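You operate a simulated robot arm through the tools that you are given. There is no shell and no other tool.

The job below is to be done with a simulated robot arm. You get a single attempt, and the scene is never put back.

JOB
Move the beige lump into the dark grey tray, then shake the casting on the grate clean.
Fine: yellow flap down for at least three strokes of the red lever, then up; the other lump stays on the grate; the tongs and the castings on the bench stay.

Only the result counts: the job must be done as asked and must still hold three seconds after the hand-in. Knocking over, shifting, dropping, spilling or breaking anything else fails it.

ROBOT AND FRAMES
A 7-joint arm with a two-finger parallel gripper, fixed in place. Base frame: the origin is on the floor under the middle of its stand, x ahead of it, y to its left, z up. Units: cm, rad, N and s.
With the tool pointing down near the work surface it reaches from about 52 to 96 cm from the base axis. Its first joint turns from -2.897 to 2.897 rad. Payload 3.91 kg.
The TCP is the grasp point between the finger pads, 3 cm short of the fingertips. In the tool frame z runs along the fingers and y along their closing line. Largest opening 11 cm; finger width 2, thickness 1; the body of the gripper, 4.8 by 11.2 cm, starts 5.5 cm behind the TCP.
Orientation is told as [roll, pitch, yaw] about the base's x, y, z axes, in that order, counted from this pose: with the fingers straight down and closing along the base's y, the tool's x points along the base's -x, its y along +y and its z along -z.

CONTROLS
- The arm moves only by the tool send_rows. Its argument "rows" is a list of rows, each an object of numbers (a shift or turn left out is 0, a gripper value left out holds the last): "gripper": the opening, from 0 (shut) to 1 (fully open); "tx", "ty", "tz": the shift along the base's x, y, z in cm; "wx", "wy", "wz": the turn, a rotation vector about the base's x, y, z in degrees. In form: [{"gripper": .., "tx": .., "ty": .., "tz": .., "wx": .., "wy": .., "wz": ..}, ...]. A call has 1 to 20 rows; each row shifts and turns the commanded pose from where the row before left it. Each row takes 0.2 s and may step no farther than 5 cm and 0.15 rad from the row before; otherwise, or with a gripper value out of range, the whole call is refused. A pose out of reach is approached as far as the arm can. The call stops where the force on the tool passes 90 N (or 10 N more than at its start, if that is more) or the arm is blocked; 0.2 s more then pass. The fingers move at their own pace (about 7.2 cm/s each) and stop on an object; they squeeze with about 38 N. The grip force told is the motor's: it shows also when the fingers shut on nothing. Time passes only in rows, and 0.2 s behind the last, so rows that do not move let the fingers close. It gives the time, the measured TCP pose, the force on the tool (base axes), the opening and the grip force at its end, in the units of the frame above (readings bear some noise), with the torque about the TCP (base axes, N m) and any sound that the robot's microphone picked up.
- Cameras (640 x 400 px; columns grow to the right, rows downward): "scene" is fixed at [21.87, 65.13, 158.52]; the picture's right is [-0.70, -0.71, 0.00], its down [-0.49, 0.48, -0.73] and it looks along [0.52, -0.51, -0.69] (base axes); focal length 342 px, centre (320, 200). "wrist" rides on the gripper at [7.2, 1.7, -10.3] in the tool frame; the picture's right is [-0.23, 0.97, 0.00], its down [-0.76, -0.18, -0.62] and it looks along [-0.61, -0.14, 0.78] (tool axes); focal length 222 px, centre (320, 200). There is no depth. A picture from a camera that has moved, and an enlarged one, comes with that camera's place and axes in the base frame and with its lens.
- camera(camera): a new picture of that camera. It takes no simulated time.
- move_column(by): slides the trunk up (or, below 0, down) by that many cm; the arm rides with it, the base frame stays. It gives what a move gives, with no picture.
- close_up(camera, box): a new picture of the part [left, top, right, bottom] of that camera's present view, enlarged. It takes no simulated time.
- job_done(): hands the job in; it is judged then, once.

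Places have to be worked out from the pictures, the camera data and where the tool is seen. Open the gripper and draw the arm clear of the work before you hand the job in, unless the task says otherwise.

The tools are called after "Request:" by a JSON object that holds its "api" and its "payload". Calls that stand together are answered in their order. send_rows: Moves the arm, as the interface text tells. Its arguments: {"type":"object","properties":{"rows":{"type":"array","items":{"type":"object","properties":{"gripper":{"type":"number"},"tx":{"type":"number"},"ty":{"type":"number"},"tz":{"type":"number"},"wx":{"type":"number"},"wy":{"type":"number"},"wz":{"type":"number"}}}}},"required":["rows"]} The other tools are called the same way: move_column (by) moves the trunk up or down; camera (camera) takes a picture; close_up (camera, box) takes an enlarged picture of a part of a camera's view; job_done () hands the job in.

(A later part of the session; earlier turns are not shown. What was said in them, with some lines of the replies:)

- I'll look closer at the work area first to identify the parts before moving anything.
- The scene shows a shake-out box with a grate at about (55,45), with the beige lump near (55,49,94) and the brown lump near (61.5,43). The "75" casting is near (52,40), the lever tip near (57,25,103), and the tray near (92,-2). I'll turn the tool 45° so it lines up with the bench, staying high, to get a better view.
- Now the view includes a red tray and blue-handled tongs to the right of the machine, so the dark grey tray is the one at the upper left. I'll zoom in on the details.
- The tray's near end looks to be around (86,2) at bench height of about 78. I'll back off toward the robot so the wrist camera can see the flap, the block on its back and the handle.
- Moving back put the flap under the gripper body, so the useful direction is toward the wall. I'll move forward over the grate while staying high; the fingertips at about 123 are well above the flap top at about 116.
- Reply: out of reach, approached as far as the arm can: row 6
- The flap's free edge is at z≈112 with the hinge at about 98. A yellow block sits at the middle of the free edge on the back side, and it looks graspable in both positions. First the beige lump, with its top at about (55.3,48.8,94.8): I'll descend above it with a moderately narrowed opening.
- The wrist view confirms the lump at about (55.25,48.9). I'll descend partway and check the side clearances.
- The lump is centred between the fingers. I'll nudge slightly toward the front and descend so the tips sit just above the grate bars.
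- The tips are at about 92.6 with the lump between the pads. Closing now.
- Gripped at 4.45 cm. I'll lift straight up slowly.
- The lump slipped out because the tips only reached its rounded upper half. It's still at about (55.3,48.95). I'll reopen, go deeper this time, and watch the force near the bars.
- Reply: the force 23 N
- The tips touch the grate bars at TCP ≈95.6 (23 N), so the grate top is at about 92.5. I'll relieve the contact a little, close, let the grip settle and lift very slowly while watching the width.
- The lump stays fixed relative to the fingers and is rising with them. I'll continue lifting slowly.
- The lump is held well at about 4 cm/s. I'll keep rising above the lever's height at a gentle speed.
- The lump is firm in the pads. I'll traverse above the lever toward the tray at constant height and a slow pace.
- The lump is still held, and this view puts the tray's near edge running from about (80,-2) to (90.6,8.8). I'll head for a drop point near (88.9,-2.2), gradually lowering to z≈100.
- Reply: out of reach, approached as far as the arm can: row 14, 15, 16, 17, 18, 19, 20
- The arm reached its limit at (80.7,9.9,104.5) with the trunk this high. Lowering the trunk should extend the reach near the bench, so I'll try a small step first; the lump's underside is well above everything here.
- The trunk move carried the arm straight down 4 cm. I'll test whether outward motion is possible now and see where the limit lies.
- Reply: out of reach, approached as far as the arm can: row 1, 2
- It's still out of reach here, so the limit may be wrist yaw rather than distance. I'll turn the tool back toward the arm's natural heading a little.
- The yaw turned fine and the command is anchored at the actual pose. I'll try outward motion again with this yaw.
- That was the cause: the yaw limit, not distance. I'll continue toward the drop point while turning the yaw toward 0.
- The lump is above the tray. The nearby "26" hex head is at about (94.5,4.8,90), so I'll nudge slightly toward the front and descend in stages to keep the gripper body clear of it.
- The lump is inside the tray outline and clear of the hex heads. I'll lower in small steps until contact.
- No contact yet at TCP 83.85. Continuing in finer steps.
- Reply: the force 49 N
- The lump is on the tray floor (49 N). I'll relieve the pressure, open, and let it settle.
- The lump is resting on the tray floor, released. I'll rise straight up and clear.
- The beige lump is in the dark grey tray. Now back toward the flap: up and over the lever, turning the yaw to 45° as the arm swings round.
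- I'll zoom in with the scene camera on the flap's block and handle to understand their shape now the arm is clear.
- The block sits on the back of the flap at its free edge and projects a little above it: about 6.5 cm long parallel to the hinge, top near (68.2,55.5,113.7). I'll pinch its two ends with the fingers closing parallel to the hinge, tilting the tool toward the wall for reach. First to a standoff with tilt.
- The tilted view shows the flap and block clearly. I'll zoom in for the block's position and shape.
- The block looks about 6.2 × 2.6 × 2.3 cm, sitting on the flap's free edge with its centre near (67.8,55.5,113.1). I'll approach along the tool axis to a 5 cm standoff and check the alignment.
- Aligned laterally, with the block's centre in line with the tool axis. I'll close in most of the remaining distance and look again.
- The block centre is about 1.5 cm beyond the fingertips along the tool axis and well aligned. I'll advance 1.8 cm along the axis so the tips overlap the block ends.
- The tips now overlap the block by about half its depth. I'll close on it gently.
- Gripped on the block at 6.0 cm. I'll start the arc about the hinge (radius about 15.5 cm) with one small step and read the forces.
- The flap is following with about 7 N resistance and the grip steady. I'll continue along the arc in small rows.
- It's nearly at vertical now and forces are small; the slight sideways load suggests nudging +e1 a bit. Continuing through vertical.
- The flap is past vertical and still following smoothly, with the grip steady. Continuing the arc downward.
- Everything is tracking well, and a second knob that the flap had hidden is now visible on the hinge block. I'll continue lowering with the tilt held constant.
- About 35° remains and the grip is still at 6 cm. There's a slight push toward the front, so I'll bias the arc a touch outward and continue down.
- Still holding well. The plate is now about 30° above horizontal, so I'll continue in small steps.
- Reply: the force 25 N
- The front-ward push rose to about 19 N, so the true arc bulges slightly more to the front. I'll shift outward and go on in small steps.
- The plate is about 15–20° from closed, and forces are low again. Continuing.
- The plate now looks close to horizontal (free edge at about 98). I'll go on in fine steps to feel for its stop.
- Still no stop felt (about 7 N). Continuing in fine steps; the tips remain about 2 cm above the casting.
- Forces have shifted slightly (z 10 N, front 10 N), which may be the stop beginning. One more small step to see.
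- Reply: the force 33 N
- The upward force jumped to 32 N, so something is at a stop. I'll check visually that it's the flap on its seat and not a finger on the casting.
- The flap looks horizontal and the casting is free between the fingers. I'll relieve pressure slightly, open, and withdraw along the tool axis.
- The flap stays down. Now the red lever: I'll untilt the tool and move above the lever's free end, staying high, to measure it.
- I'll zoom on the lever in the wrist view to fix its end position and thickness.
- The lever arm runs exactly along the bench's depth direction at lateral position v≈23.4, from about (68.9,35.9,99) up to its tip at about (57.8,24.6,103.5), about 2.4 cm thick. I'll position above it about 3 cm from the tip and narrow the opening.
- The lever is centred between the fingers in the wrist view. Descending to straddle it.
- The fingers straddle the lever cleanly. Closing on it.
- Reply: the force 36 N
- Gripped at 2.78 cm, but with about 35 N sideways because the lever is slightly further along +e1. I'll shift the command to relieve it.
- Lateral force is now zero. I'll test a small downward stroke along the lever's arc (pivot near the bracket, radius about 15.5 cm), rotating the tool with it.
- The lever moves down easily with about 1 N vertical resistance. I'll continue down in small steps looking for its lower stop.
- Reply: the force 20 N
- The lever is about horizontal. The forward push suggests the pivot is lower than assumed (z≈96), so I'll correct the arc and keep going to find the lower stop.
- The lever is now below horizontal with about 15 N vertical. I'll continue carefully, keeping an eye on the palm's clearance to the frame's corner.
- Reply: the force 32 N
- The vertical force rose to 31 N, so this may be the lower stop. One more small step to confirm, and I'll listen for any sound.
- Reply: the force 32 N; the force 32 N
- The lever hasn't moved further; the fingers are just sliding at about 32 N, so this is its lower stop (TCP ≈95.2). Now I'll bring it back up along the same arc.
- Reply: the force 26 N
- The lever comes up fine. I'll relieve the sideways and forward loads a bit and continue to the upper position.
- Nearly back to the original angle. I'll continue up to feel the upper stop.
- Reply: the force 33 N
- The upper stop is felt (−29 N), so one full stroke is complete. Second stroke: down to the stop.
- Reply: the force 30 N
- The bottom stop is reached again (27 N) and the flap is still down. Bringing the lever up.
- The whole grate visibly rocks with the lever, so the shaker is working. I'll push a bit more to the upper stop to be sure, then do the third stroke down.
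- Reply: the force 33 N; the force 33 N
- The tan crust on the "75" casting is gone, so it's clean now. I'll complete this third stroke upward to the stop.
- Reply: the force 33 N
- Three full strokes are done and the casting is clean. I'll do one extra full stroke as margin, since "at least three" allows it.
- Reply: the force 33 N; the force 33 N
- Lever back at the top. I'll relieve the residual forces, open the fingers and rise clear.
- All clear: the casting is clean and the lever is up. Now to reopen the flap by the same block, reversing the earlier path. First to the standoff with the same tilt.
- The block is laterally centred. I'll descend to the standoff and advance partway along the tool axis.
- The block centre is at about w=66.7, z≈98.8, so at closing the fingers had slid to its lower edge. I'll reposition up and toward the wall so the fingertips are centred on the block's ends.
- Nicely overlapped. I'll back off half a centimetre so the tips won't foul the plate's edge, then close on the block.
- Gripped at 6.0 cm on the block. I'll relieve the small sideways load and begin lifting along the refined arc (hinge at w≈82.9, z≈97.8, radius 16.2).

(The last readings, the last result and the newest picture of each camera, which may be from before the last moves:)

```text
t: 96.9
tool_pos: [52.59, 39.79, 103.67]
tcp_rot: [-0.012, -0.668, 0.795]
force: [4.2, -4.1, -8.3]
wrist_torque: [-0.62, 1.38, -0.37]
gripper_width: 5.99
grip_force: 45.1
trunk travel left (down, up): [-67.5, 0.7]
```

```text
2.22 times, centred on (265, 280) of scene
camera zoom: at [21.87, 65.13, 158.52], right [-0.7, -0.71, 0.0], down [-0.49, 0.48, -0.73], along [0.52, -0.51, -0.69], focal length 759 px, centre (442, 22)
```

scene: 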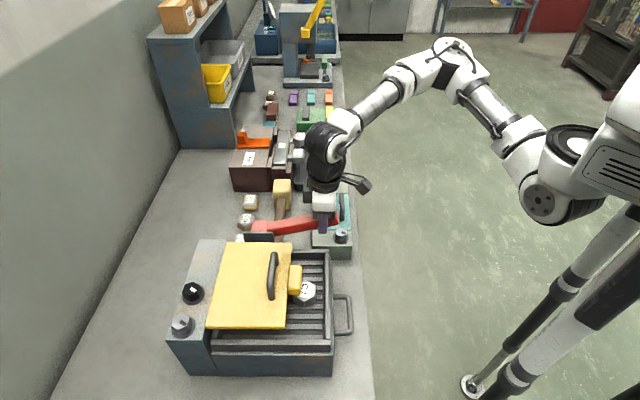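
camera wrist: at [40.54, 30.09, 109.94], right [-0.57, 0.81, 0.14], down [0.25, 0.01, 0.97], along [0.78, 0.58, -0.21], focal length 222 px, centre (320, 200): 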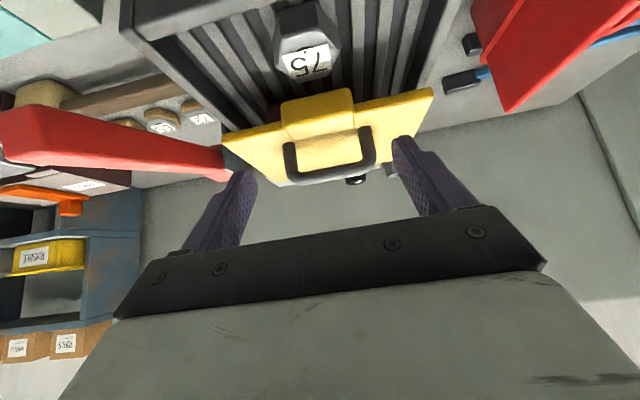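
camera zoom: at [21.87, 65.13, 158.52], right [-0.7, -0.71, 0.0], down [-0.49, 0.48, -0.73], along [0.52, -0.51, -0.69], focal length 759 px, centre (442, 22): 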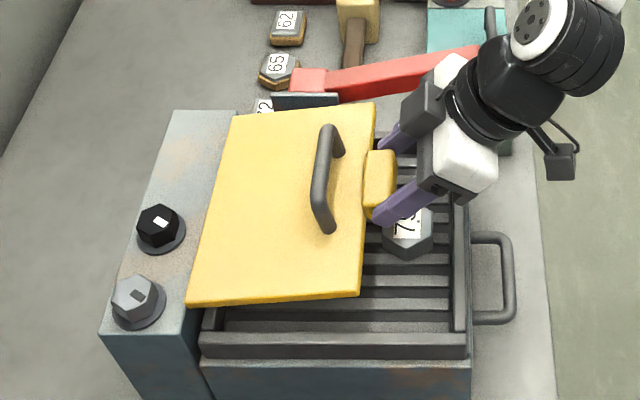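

The flap is lifting with low forces. Continuing along the arc.

Request:
{"api": "send_rows", "payload": {"rows": [{"tx": 0.152, "ty": 0.152, "tz": 0.7, "wx": -0.28, "wy": 0.28}, {"tx": 0.152, "ty": 0.152, "tz": 0.7, "wx": -0.28, "wy": 0.28}, {"tx": 0.194, "ty": 0.194, "tz": 0.68, "wx": -0.28, "wy": 0.28}, {"tx": 0.194, "ty": 0.194, "tz": 0.68, "wx": -0.28, "wy": 0.28}, {"tx": 0.233, "ty": 0.233, "tz": 0.655, "wx": -0.28, "wy": 0.28}, {"tx": 0.233, "ty": 0.233, "tz": 0.655, "wx": -0.28, "wy": 0.28}]}}

Request:
{"api": "close_up", "payload": {"camera": "wrist", "box": [180, 60, 480, 240]}}

Request:
{"api": "close_up", "payload": {"camera": "scene", "box": [165, 190, 365, 370]}}

```text
t: 98.3
tool_pos: [53.64, 41.0, 107.9]
tcp_rot: [-0.011, -0.628, 0.793]
force: [1.3, -5.9, -7.6]
wrist_torque: [-0.47, 1.43, -0.22]
gripper_width: 6.0
grip_force: 45.0
trunk travel left (down, up): [-67.5, 0.7]
```

```text
2.13 times, centred on (330, 150) of wrist
camera zoom: at [44.15, 33.87, 111.84], right [-0.56, 0.82, 0.12], down [0.3, 0.06, 0.95], along [0.77, 0.57, -0.27], focal length 474 px, centre (299, 307)
```

zoom: 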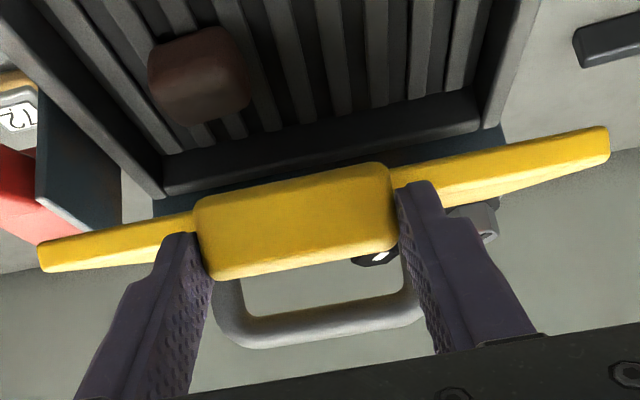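

```text
2.22 times, centred on (265, 280) of scene
camera zoom: at [21.87, 65.13, 158.52], right [-0.7, -0.71, 0.0], down [-0.49, 0.48, -0.73], along [0.52, -0.51, -0.69], focal length 759 px, centre (442, 22)
```

zoom: 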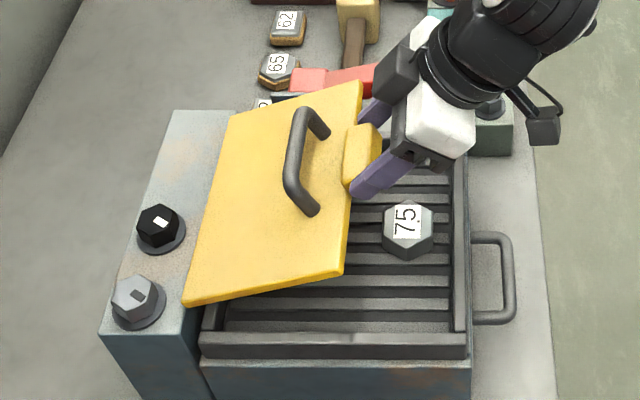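

Good; the brown lump is visible and still on the grate. Continuing up.

Request:
{"api": "send_rows", "payload": {"rows": [{"tx": 0.279, "ty": 0.279, "tz": 0.625, "wx": -0.28, "wy": 0.28}, {"tx": 0.279, "ty": 0.279, "tz": 0.625, "wx": -0.28, "wy": 0.28}, {"tx": 0.315, "ty": 0.315, "tz": 0.595, "wx": -0.28, "wy": 0.28}, {"tx": 0.315, "ty": 0.315, "tz": 0.595, "wx": -0.28, "wy": 0.28}, {"tx": 0.346, "ty": 0.346, "tz": 0.545, "wx": -0.28, "wy": 0.28}, {"tx": 0.346, "ty": 0.346, "tz": 0.545, "wx": -0.28, "wy": 0.28}]}}

Request:
{"api": "close_up", "payload": {"camera": "wrist", "box": [180, 60, 480, 240]}}

Request:
{"api": "close_up", "payload": {"camera": "scene", "box": [165, 190, 365, 370]}}

```text
t: 99.7
tool_pos: [55.51, 42.83, 111.35]
tcp_rot: [-0.012, -0.588, 0.794]
force: [0.9, -7.2, -5.9]
wrist_torque: [-0.68, 1.33, -0.37]
gripper_width: 6.0
grip_force: 44.9
trunk travel left (down, up): [-67.5, 0.7]
```

```text
2.13 times, centred on (330, 150) of wrist
camera zoom: at [46.12, 35.84, 115.86], right [-0.56, 0.82, 0.12], down [0.32, 0.09, 0.94], along [0.77, 0.56, -0.31], focal length 474 px, centre (299, 307)
```

zoom: 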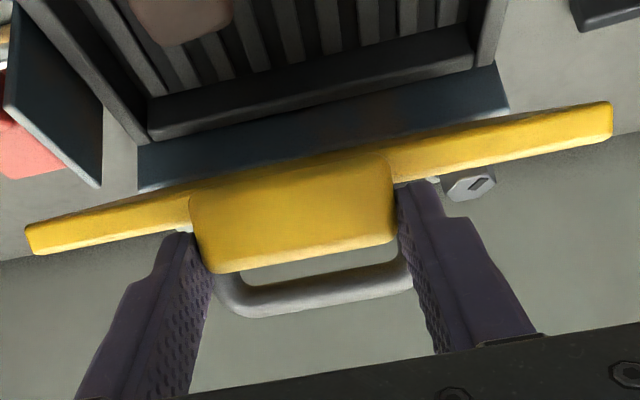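

```text
2.22 times, centred on (265, 280) of scene
camera zoom: at [21.87, 65.13, 158.52], right [-0.7, -0.71, 0.0], down [-0.49, 0.48, -0.73], along [0.52, -0.51, -0.69], focal length 759 px, centre (442, 22)
```

zoom: 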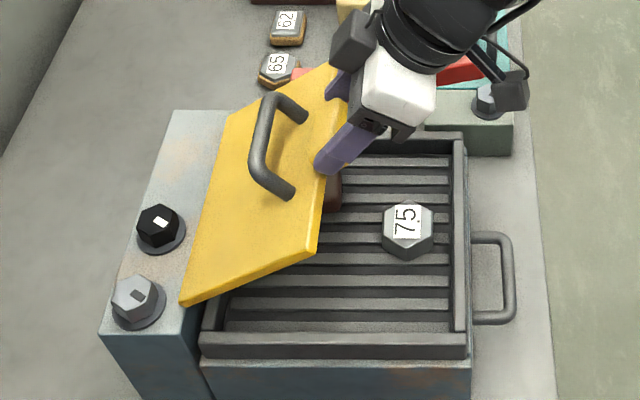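

Halfway, smooth. Continuing toward vertical.

Request:
{"api": "send_rows", "payload": {"rows": [{"tx": 0.385, "ty": 0.385, "tz": 0.5, "wx": -0.28, "wy": 0.28}, {"tx": 0.385, "ty": 0.385, "tz": 0.5, "wx": -0.28, "wy": 0.28}, {"tx": 0.41, "ty": 0.41, "tz": 0.455, "wx": -0.28, "wy": 0.28}, {"tx": 0.41, "ty": 0.41, "tz": 0.455, "wx": -0.28, "wy": 0.28}, {"tx": 0.438, "ty": 0.438, "tz": 0.4, "wx": -0.28, "wy": 0.28}, {"tx": 0.438, "ty": 0.438, "tz": 0.4, "wx": -0.28, "wy": 0.28}, {"tx": 0.463, "ty": 0.463, "tz": 0.345, "wx": -0.28, "wy": 0.28}, {"tx": 0.463, "ty": 0.463, "tz": 0.345, "wx": -0.28, "wy": 0.28}]}}

Request:
{"api": "close_up", "payload": {"camera": "wrist", "box": [180, 60, 480, 240]}}

Request:
{"api": "close_up", "payload": {"camera": "scene", "box": [145, 180, 325, 340]}}

```text
t: 101.5
tool_pos: [58.91, 46.21, 114.78]
tcp_rot: [-0.013, -0.535, 0.794]
force: [-2.7, -8.7, 0.9]
wrist_torque: [-0.66, 1.13, 0.19]
gripper_width: 5.95
grip_force: 44.5
trunk travel left (down, up): [-67.5, 0.7]
```

```text
2.13 times, centred on (330, 150) of wrist
camera zoom: at [49.64, 39.35, 119.97], right [-0.55, 0.83, 0.11], down [0.36, 0.12, 0.93], along [0.75, 0.55, -0.36], focal length 474 px, centre (299, 307)
```

zoom: 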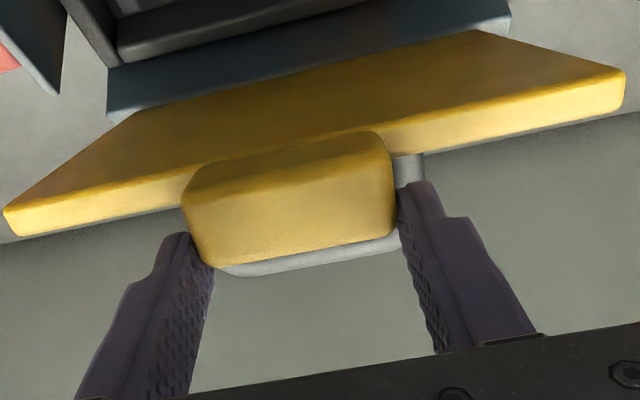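

```text
2.50 times, centred on (235, 260) of scene
camera zoom: at [21.87, 65.13, 158.52], right [-0.7, -0.71, 0.0], down [-0.49, 0.48, -0.73], along [0.52, -0.51, -0.69], focal length 854 px, centre (532, 50)
```

zoom: 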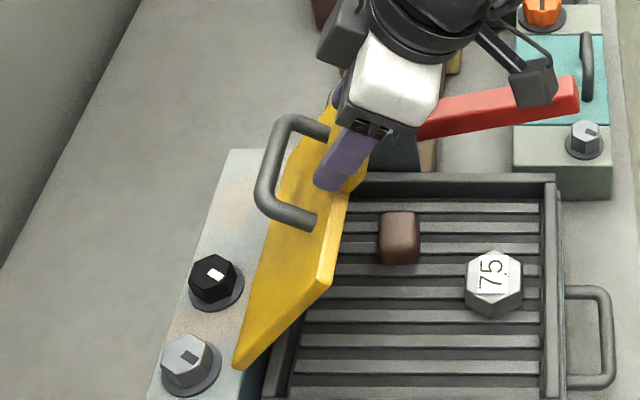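

The block is creeping toward the fingertips, so I'm slightly too far out radially. I'll blend a correction toward the hinge into the next steps.

Request:
{"api": "send_rows", "payload": {"rows": [{"tx": 0.53, "ty": 0.53, "tz": 0.05, "wx": -0.28, "wy": 0.28}, {"tx": 0.53, "ty": 0.53, "tz": 0.05, "wx": -0.28, "wy": 0.28}]}}

Request:
{"api": "close_up", "payload": {"camera": "wrist", "box": [180, 60, 480, 240]}}

```text
t: 102.1
tool_pos: [59.72, 47.16, 115.34]
tcp_rot: [-0.011, -0.525, 0.792]
force: [-4.1, -14.4, 22.3]
wrist_torque: [-0.28, 0.77, -0.05]
gripper_width: 5.98
grip_force: 45.0
trunk travel left (down, up): [-67.5, 0.7]
```

```text
2.13 times, centred on (330, 150) of wrist
camera zoom: at [50.62, 40.34, 120.53], right [-0.55, 0.83, 0.1], down [0.36, 0.13, 0.92], along [0.75, 0.55, -0.37], focal length 474 px, centre (299, 307)
```

zoom: 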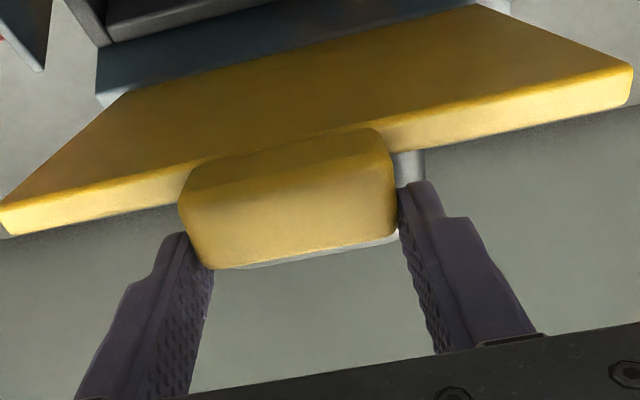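

The block rides with the fingers and is pushing up at 22 N. I'll press in a little more so the pads slide deeper onto it, then continue the arc.

Request:
{"api": "send_rows", "payload": {"rows": [{"tx": 0.1, "ty": 0.1, "tz": -0.3}, {"tx": 0.1, "ty": 0.1, "tz": -0.3}]}}

Request:
{"api": "close_up", "payload": {"camera": "wrist", "box": [180, 60, 480, 240]}}

```text
t: 102.7
tool_pos: [60.19, 47.39, 113.95]
tcp_rot: [-0.01, -0.516, 0.794]
force: [3.7, 2.0, -2.9]
wrist_torque: [0.71, -0.18, 0.07]
gripper_width: 6.01
grip_force: 25.6
trunk travel left (down, up): [-67.5, 0.7]
```

```text
2.13 times, centred on (330, 150) of wrist
camera zoom: at [51.07, 40.77, 119.27], right [-0.55, 0.83, 0.1], down [0.37, 0.13, 0.92], along [0.75, 0.55, -0.38], focal length 474 px, centre (299, 307)
```

zoom: 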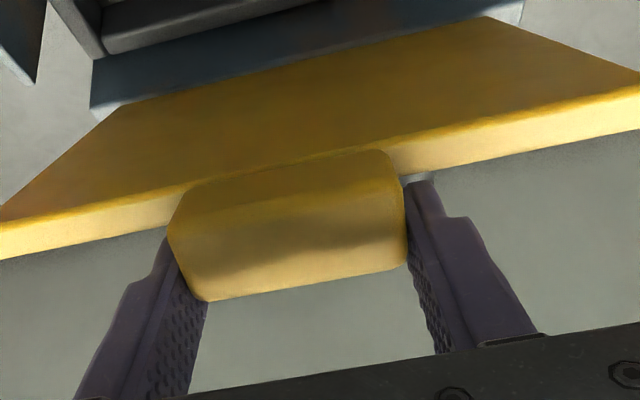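

The pads slid deeper onto the block as intended. Continuing the arc with the adjusted radius (about 15.7).

Request:
{"api": "send_rows", "payload": {"rows": [{"tx": 0.51, "ty": 0.51, "tz": 0.27, "wx": -0.28, "wy": 0.28}, {"tx": 0.51, "ty": 0.51, "tz": 0.27, "wx": -0.28, "wy": 0.28}, {"tx": 0.475, "ty": 0.475, "tz": 0.18, "wx": -0.28, "wy": 0.28}, {"tx": 0.475, "ty": 0.475, "tz": 0.18, "wx": -0.28, "wy": 0.28}, {"tx": 0.48, "ty": 0.48, "tz": 0.12, "wx": -0.28, "wy": 0.28}, {"tx": 0.48, "ty": 0.48, "tz": 0.12, "wx": -0.28, "wy": 0.28}]}}

Request:
{"api": "close_up", "payload": {"camera": "wrist", "box": [180, 60, 480, 240]}}

Request:
{"api": "close_up", "payload": {"camera": "scene", "box": [145, 180, 325, 340]}}

```text
t: 104.1
tool_pos: [63.28, 50.44, 115.29]
tcp_rot: [-0.014, -0.476, 0.794]
force: [-1.9, -6.8, -8.7]
wrist_torque: [-0.32, 1.45, -0.04]
gripper_width: 6.0
grip_force: 45.0
trunk travel left (down, up): [-67.5, 0.7]
```

```text
2.13 times, centred on (330, 150) of wrist
camera zoom: at [54.17, 43.89, 121.13], right [-0.55, 0.83, 0.09], down [0.39, 0.16, 0.91], along [0.74, 0.53, -0.41], focal length 474 px, centre (299, 307)
```

zoom: 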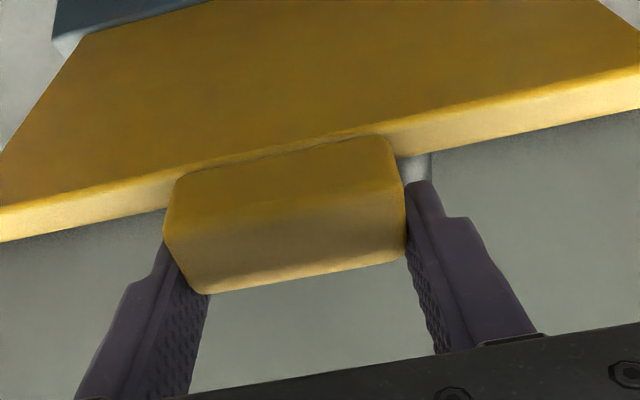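

```text
2.50 times, centred on (235, 260) of scene
camera zoom: at [21.87, 65.13, 158.52], right [-0.7, -0.71, 0.0], down [-0.49, 0.48, -0.73], along [0.52, -0.51, -0.69], focal length 854 px, centre (532, 50)
```

zoom: 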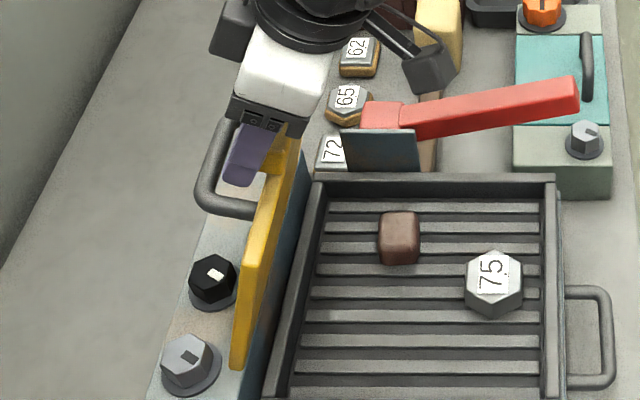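

The flap is about vertical now. Continuing past vertical to its open stop, with a slight downward bias.

Request:
{"api": "send_rows", "payload": {"rows": [{"tx": 0.484, "ty": 0.484, "tz": 0.02, "wx": -0.28, "wy": 0.28}, {"tx": 0.484, "ty": 0.484, "tz": 0.02, "wx": -0.28, "wy": 0.28}, {"tx": 0.484, "ty": 0.484, "tz": -0.03, "wx": -0.28, "wy": 0.28}, {"tx": 0.484, "ty": 0.484, "tz": -0.03, "wx": -0.28, "wy": 0.28}, {"tx": 0.48, "ty": 0.48, "tz": -0.08, "wx": -0.28, "wy": 0.28}, {"tx": 0.48, "ty": 0.48, "tz": -0.08, "wx": -0.28, "wy": 0.28}]}}

Request:
{"api": "close_up", "payload": {"camera": "wrist", "box": [180, 60, 480, 240]}}

Request:
{"api": "close_up", "payload": {"camera": "scene", "box": [145, 180, 265, 300]}}

```text
t: 105.5
tool_pos: [65.87, 53.36, 115.42]
tcp_rot: [-0.011, -0.441, 0.793]
force: [0.7, -8.2, 11.4]
wrist_torque: [-0.3, 1.24, -0.04]
gripper_width: 5.98
grip_force: 44.8
trunk travel left (down, up): [-67.5, 0.7]
```

```text
2.13 times, centred on (330, 150) of wrist
camera zoom: at [57.12, 46.83, 121.64], right [-0.55, 0.83, 0.09], down [0.42, 0.18, 0.89], along [0.73, 0.52, -0.45], focal length 474 px, centre (299, 307)
```

zoom: 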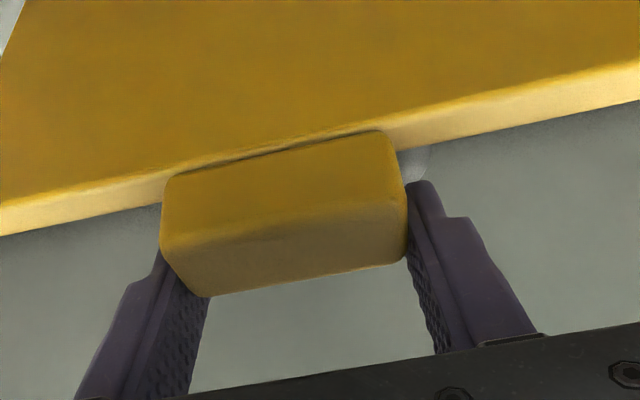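

```text
3.33 times, centred on (205, 240) of scene
camera zoom: at [21.87, 65.13, 158.52], right [-0.7, -0.71, 0.0], down [-0.49, 0.48, -0.73], along [0.52, -0.51, -0.69], focal length 1139 px, centre (703, 67)
```

zoom: 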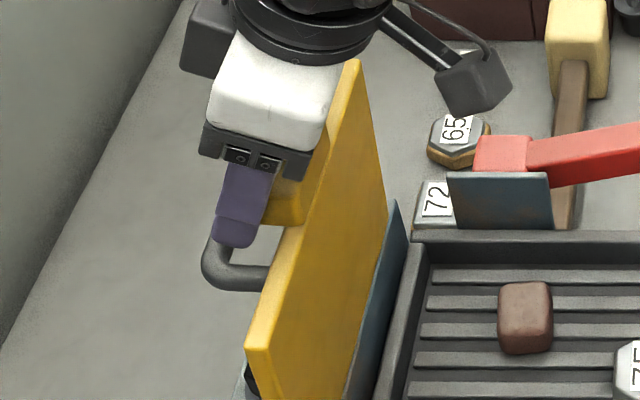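

Past vertical. I'll continue to the open stop and watch for a rise in horizontal force.

Request:
{"api": "send_rows", "payload": {"rows": [{"tx": 0.46, "ty": 0.46, "tz": -0.08}, {"tx": 0.46, "ty": 0.46, "tz": -0.1}, {"tx": 0.4, "ty": 0.4, "tz": -0.1}]}}

Request:
{"api": "close_up", "payload": {"camera": "scene", "box": [145, 180, 265, 300]}}

```text
t: 106.3
tool_pos: [67.25, 54.56, 114.94]
tcp_rot: [-0.012, -0.438, 0.793]
force: [2.7, -8.3, 12.6]
wrist_torque: [-0.24, 1.41, 0.12]
gripper_width: 6.02
grip_force: 44.7
trunk travel left (down, up): [-67.5, 0.7]
```

```text
3.33 times, centred on (205, 240) of scene
camera zoom: at [21.87, 65.13, 158.52], right [-0.7, -0.71, 0.0], down [-0.49, 0.48, -0.73], along [0.52, -0.51, -0.69], focal length 1139 px, centre (703, 67)
```

zoom: 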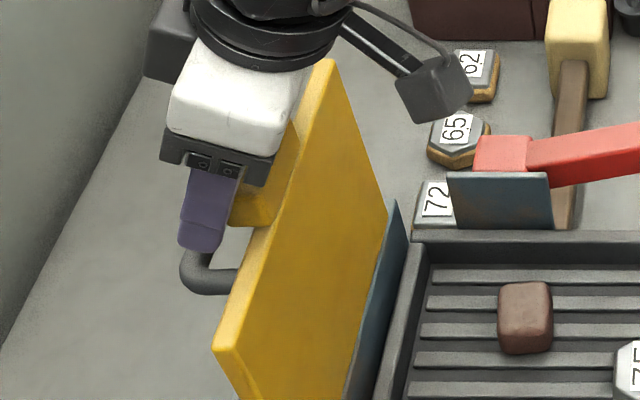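

The free corner still needs about 2 cm more to match its original open position. Continuing to the stop.

Request:
{"api": "send_rows", "payload": {"rows": [{"tx": 0.42, "ty": 0.42, "tz": -0.14}, {"tx": 0.42, "ty": 0.42, "tz": -0.16}, {"tx": 0.4, "ty": 0.4, "tz": -0.16}]}}

Request:
{"api": "close_up", "payload": {"camera": "scene", "box": [145, 180, 265, 300]}}

```text
t: 107.1
tool_pos: [68.62, 55.87, 114.47]
tcp_rot: [-0.011, -0.435, 0.793]
force: [2.0, -9.0, 8.0]
wrist_torque: [-0.33, 1.41, 0.17]
gripper_width: 5.99
grip_force: 46.0
trunk travel left (down, up): [-67.5, 0.7]
```

```text
3.33 times, centred on (205, 240) of scene
camera zoom: at [21.87, 65.13, 158.52], right [-0.7, -0.71, 0.0], down [-0.49, 0.48, -0.73], along [0.52, -0.51, -0.69], focal length 1139 px, centre (703, 67)
```

zoom: 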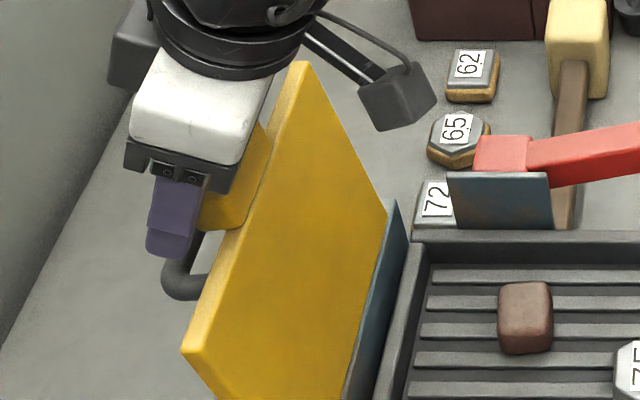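

Almost at the original position. A couple more small steps to reach the stop.

Request:
{"api": "send_rows", "payload": {"rows": [{"tx": 0.25, "ty": 0.25, "tz": -0.12}, {"tx": 0.25, "ty": 0.25, "tz": -0.12}]}}

Request:
{"api": "close_up", "payload": {"camera": "scene", "box": [145, 180, 265, 300]}}

```text
t: 107.7
tool_pos: [69.16, 56.38, 114.2]
tcp_rot: [-0.011, -0.438, 0.792]
force: [-1.3, -12.3, 6.2]
wrist_torque: [-0.29, 1.32, 0.12]
gripper_width: 5.97
grip_force: 44.8
trunk travel left (down, up): [-67.5, 0.7]
```

```text
3.33 times, centred on (205, 240) of scene
camera zoom: at [21.87, 65.13, 158.52], right [-0.7, -0.71, 0.0], down [-0.49, 0.48, -0.73], along [0.52, -0.51, -0.69], focal length 1139 px, centre (703, 67)
```

zoom: 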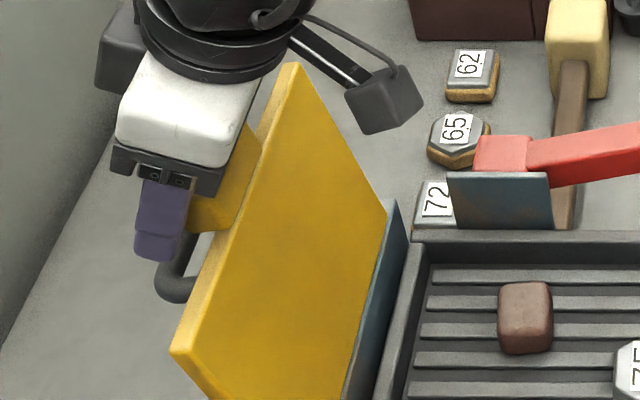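

The corner now matches the original open position. One more small push to confirm it's at its stop.

Request:
{"api": "send_rows", "payload": {"rows": [{"tx": 0.2, "ty": 0.2, "tz": -0.1}, {}]}}

```text
t: 108.3
tool_pos: [69.1, 56.3, 114.14]
tcp_rot: [-0.013, -0.435, 0.795]
force: [-14.5, -29.2, 1.4]
wrist_torque: [0.02, 0.7, -0.07]
gripper_width: 5.98
grip_force: 45.2
trunk travel left (down, up): [-67.5, 0.7]
```

The stop is confirmed (31 N). I'll relax, open just enough to release the block, and back straight out along the tool axis.

Request:
{"api": "send_rows", "payload": {"rows": [{"tx": -0.17, "ty": -0.23, "tz": 0.1}, {"gripper": 0.64}, {}]}}

Request:
{"api": "close_up", "payload": {"camera": "scene", "box": [145, 180, 265, 300]}}

Request:
{"api": "close_up", "payload": {"camera": "wrist", "box": [180, 60, 480, 240]}}

```text
t: 109.1
tool_pos: [69.2, 56.49, 114.1]
tcp_rot: [-0.011, -0.437, 0.794]
force: [-0.4, -0.3, -0.5]
wrist_torque: [0.04, 0.01, 0.03]
gripper_width: 7.04
grip_force: 0.1
trunk travel left (down, up): [-67.5, 0.7]
```

```text
3.33 times, centred on (205, 240) of scene
camera zoom: at [21.87, 65.13, 158.52], right [-0.7, -0.71, 0.0], down [-0.49, 0.48, -0.73], along [0.52, -0.51, -0.69], focal length 1139 px, centre (703, 67)
```

zoom: 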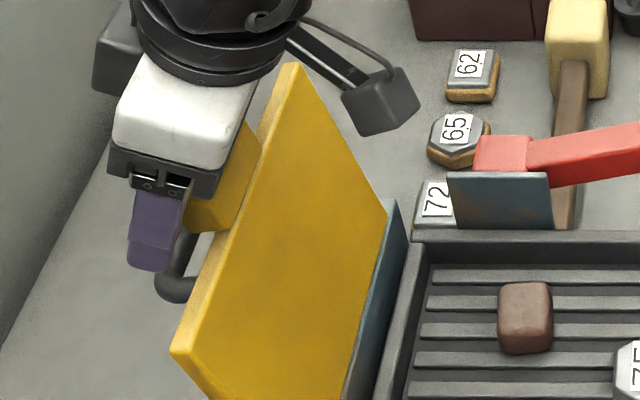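

```text
2.13 times, centred on (330, 150) of wrist
camera zoom: at [60.28, 50.03, 120.4], right [-0.55, 0.83, 0.09], down [0.42, 0.18, 0.89], along [0.72, 0.52, -0.45], focal length 474 px, centre (299, 307)
```

zoom: 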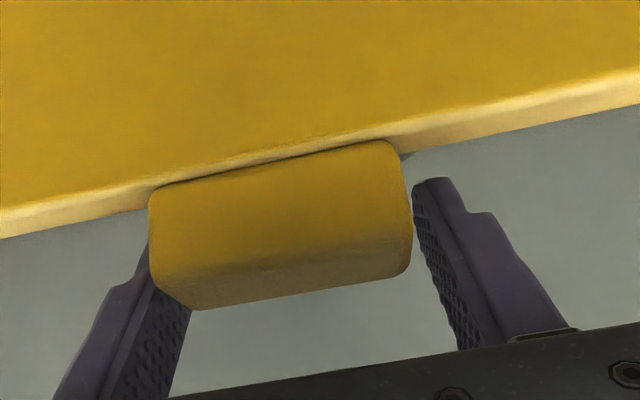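

Released, and the flap stays open. I'll centre sideways on the block by 0.4 cm, then back out along the axis.

Request:
{"api": "send_rows", "payload": {"rows": [{"tx": 0.26, "ty": -0.26}, {"tx": -0.3, "ty": -0.3, "tz": 0.9}, {"tx": -0.6, "ty": -0.6, "tz": 1.8}, {"tx": -0.6, "ty": -0.6, "tz": 1.8}, {"tx": -1.5, "ty": -1.5, "tz": 2}, {"tx": -2.5, "ty": -2.5, "tz": 1.5}, {"tx": -2.5, "ty": -2.5}]}}

Request:
{"api": "camera", "payload": {"camera": "scene"}}

Request:
{"api": "close_up", "payload": {"camera": "scene", "box": [145, 180, 345, 380]}}

```text
t: 110.7
tool_pos: [61.43, 48.03, 122.1]
tcp_rot: [-0.009, -0.435, 0.792]
force: [-1.1, -0.9, -0.6]
wrist_torque: [0.03, -0.02, 0.03]
gripper_width: 7.04
grip_force: 0.1
trunk travel left (down, up): [-67.5, 0.7]
```

```text
taken
```

scene: 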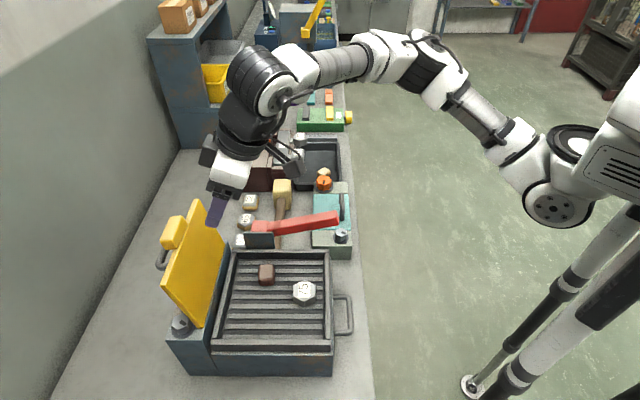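

```text
2.00 times, centred on (245, 280) of scene
camera zoom: at [21.87, 65.13, 158.52], right [-0.7, -0.71, 0.0], down [-0.49, 0.48, -0.73], along [0.52, -0.51, -0.69], focal length 683 px, centre (470, 40)
```

zoom: 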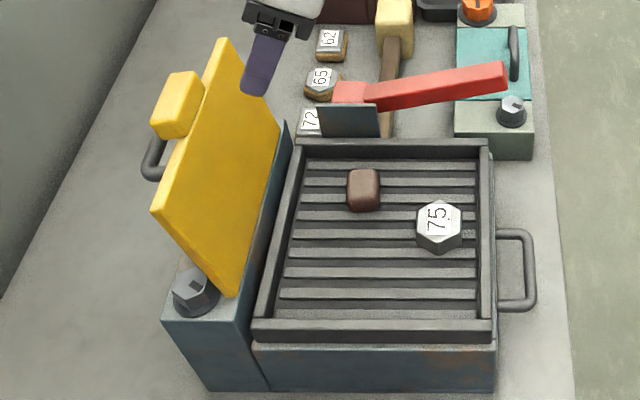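

The flap is fully open as at the start, the casting is clean, the brown lump is on the grate, and the beige lump is in the tray. I'll draw the arm clear and untilt, with the gripper open.

Request:
{"api": "send_rows", "payload": {"rows": [{"tx": -2, "ty": -2, "tz": 1, "wx": -3, "wy": 3}, {"gripper": 1, "tx": -2, "ty": -3, "wx": -4, "wy": 4}, {"tx": -2, "ty": -3, "wx": -4, "wy": 4}, {"tx": -2, "ty": -3, "wx": -4, "wy": 4}, {"tx": -2, "ty": -3, "wx": -2.5, "wy": 2.5}, {"tx": -2, "ty": -3}, {"ty": -3}, {}, {}]}}

Request:
{"api": "camera", "payload": {"camera": "scene"}}

Request:
{"api": "camera", "payload": {"camera": "wrist"}}

Request:
{"api": "close_up", "payload": {"camera": "scene", "box": [220, 90, 370, 240]}}

```text
t: 112.7
tool_pos: [49.41, 28.29, 123.23]
tcp_rot: [-0.008, -0.003, 0.793]
force: [-0.1, -0.1, -0.5]
wrist_torque: [0.01, 0.0, -0.02]
gripper_width: 10.98
grip_force: 0.0
trunk travel left (down, up): [-67.5, 0.7]
```

```text
taken
```

scene: 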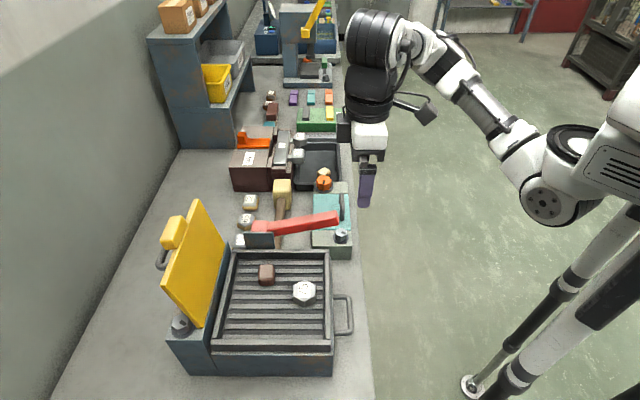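

```text
taken
camera wrist: at [43.07, 24.28, 133.49], right [-0.53, 0.85, -0.01], down [0.66, 0.42, 0.63], along [0.53, 0.33, -0.78], focal length 222 px, centre (320, 200)
```

wrist: 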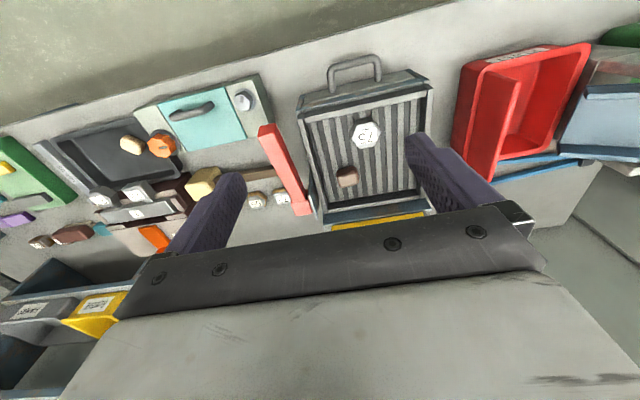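

```text
2.67 times, centred on (295, 165) of scene
camera zoom: at [21.87, 65.13, 158.52], right [-0.7, -0.71, 0.0], down [-0.49, 0.48, -0.73], along [0.52, -0.51, -0.69], focal length 911 px, centre (387, 293)
```

zoom: 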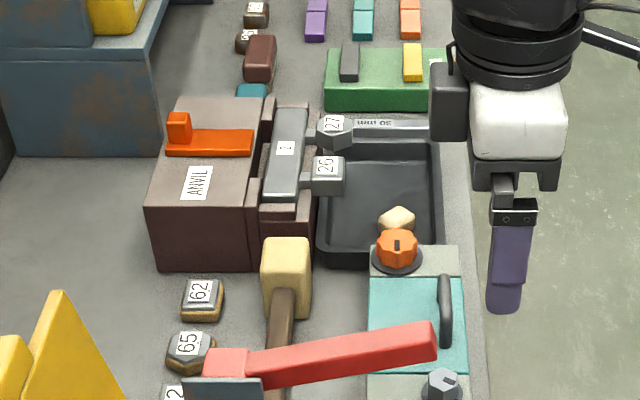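

The final views show the beige lump in the dark grey tray, the casting clean, and the brown lump on the grate. The flap and lever are both up, and the tongs and bench castings look undisturbed. The gripper is open and the arm is clear, so I'm handing in.

Request:
{"api": "job_done", "payload": {}}

```text
The job is handed in.
```

The beige lump is in the dark grey tray and the "75" casting on the grate is shaken clean. I've handed the job in, but the tool gave no verdict back.

- **Flap and lever:** I lowered the yellow flap to its stop and worked the red lever through four full strokes, one more than the minimum. Then I raised the flap to its stop, level with where it started. The lever is back at the top.
- **Lump:** it slipped from the fingers on the first lift, but only back onto the grate, about where it had been. The second grip held, and I set it down on the tray floor.
- **Everything else:** the brown lump is still on the grate. The tongs and the castings on the bench look undisturbed in the last pictures.

The gripper is open and the arm is clear of the work.
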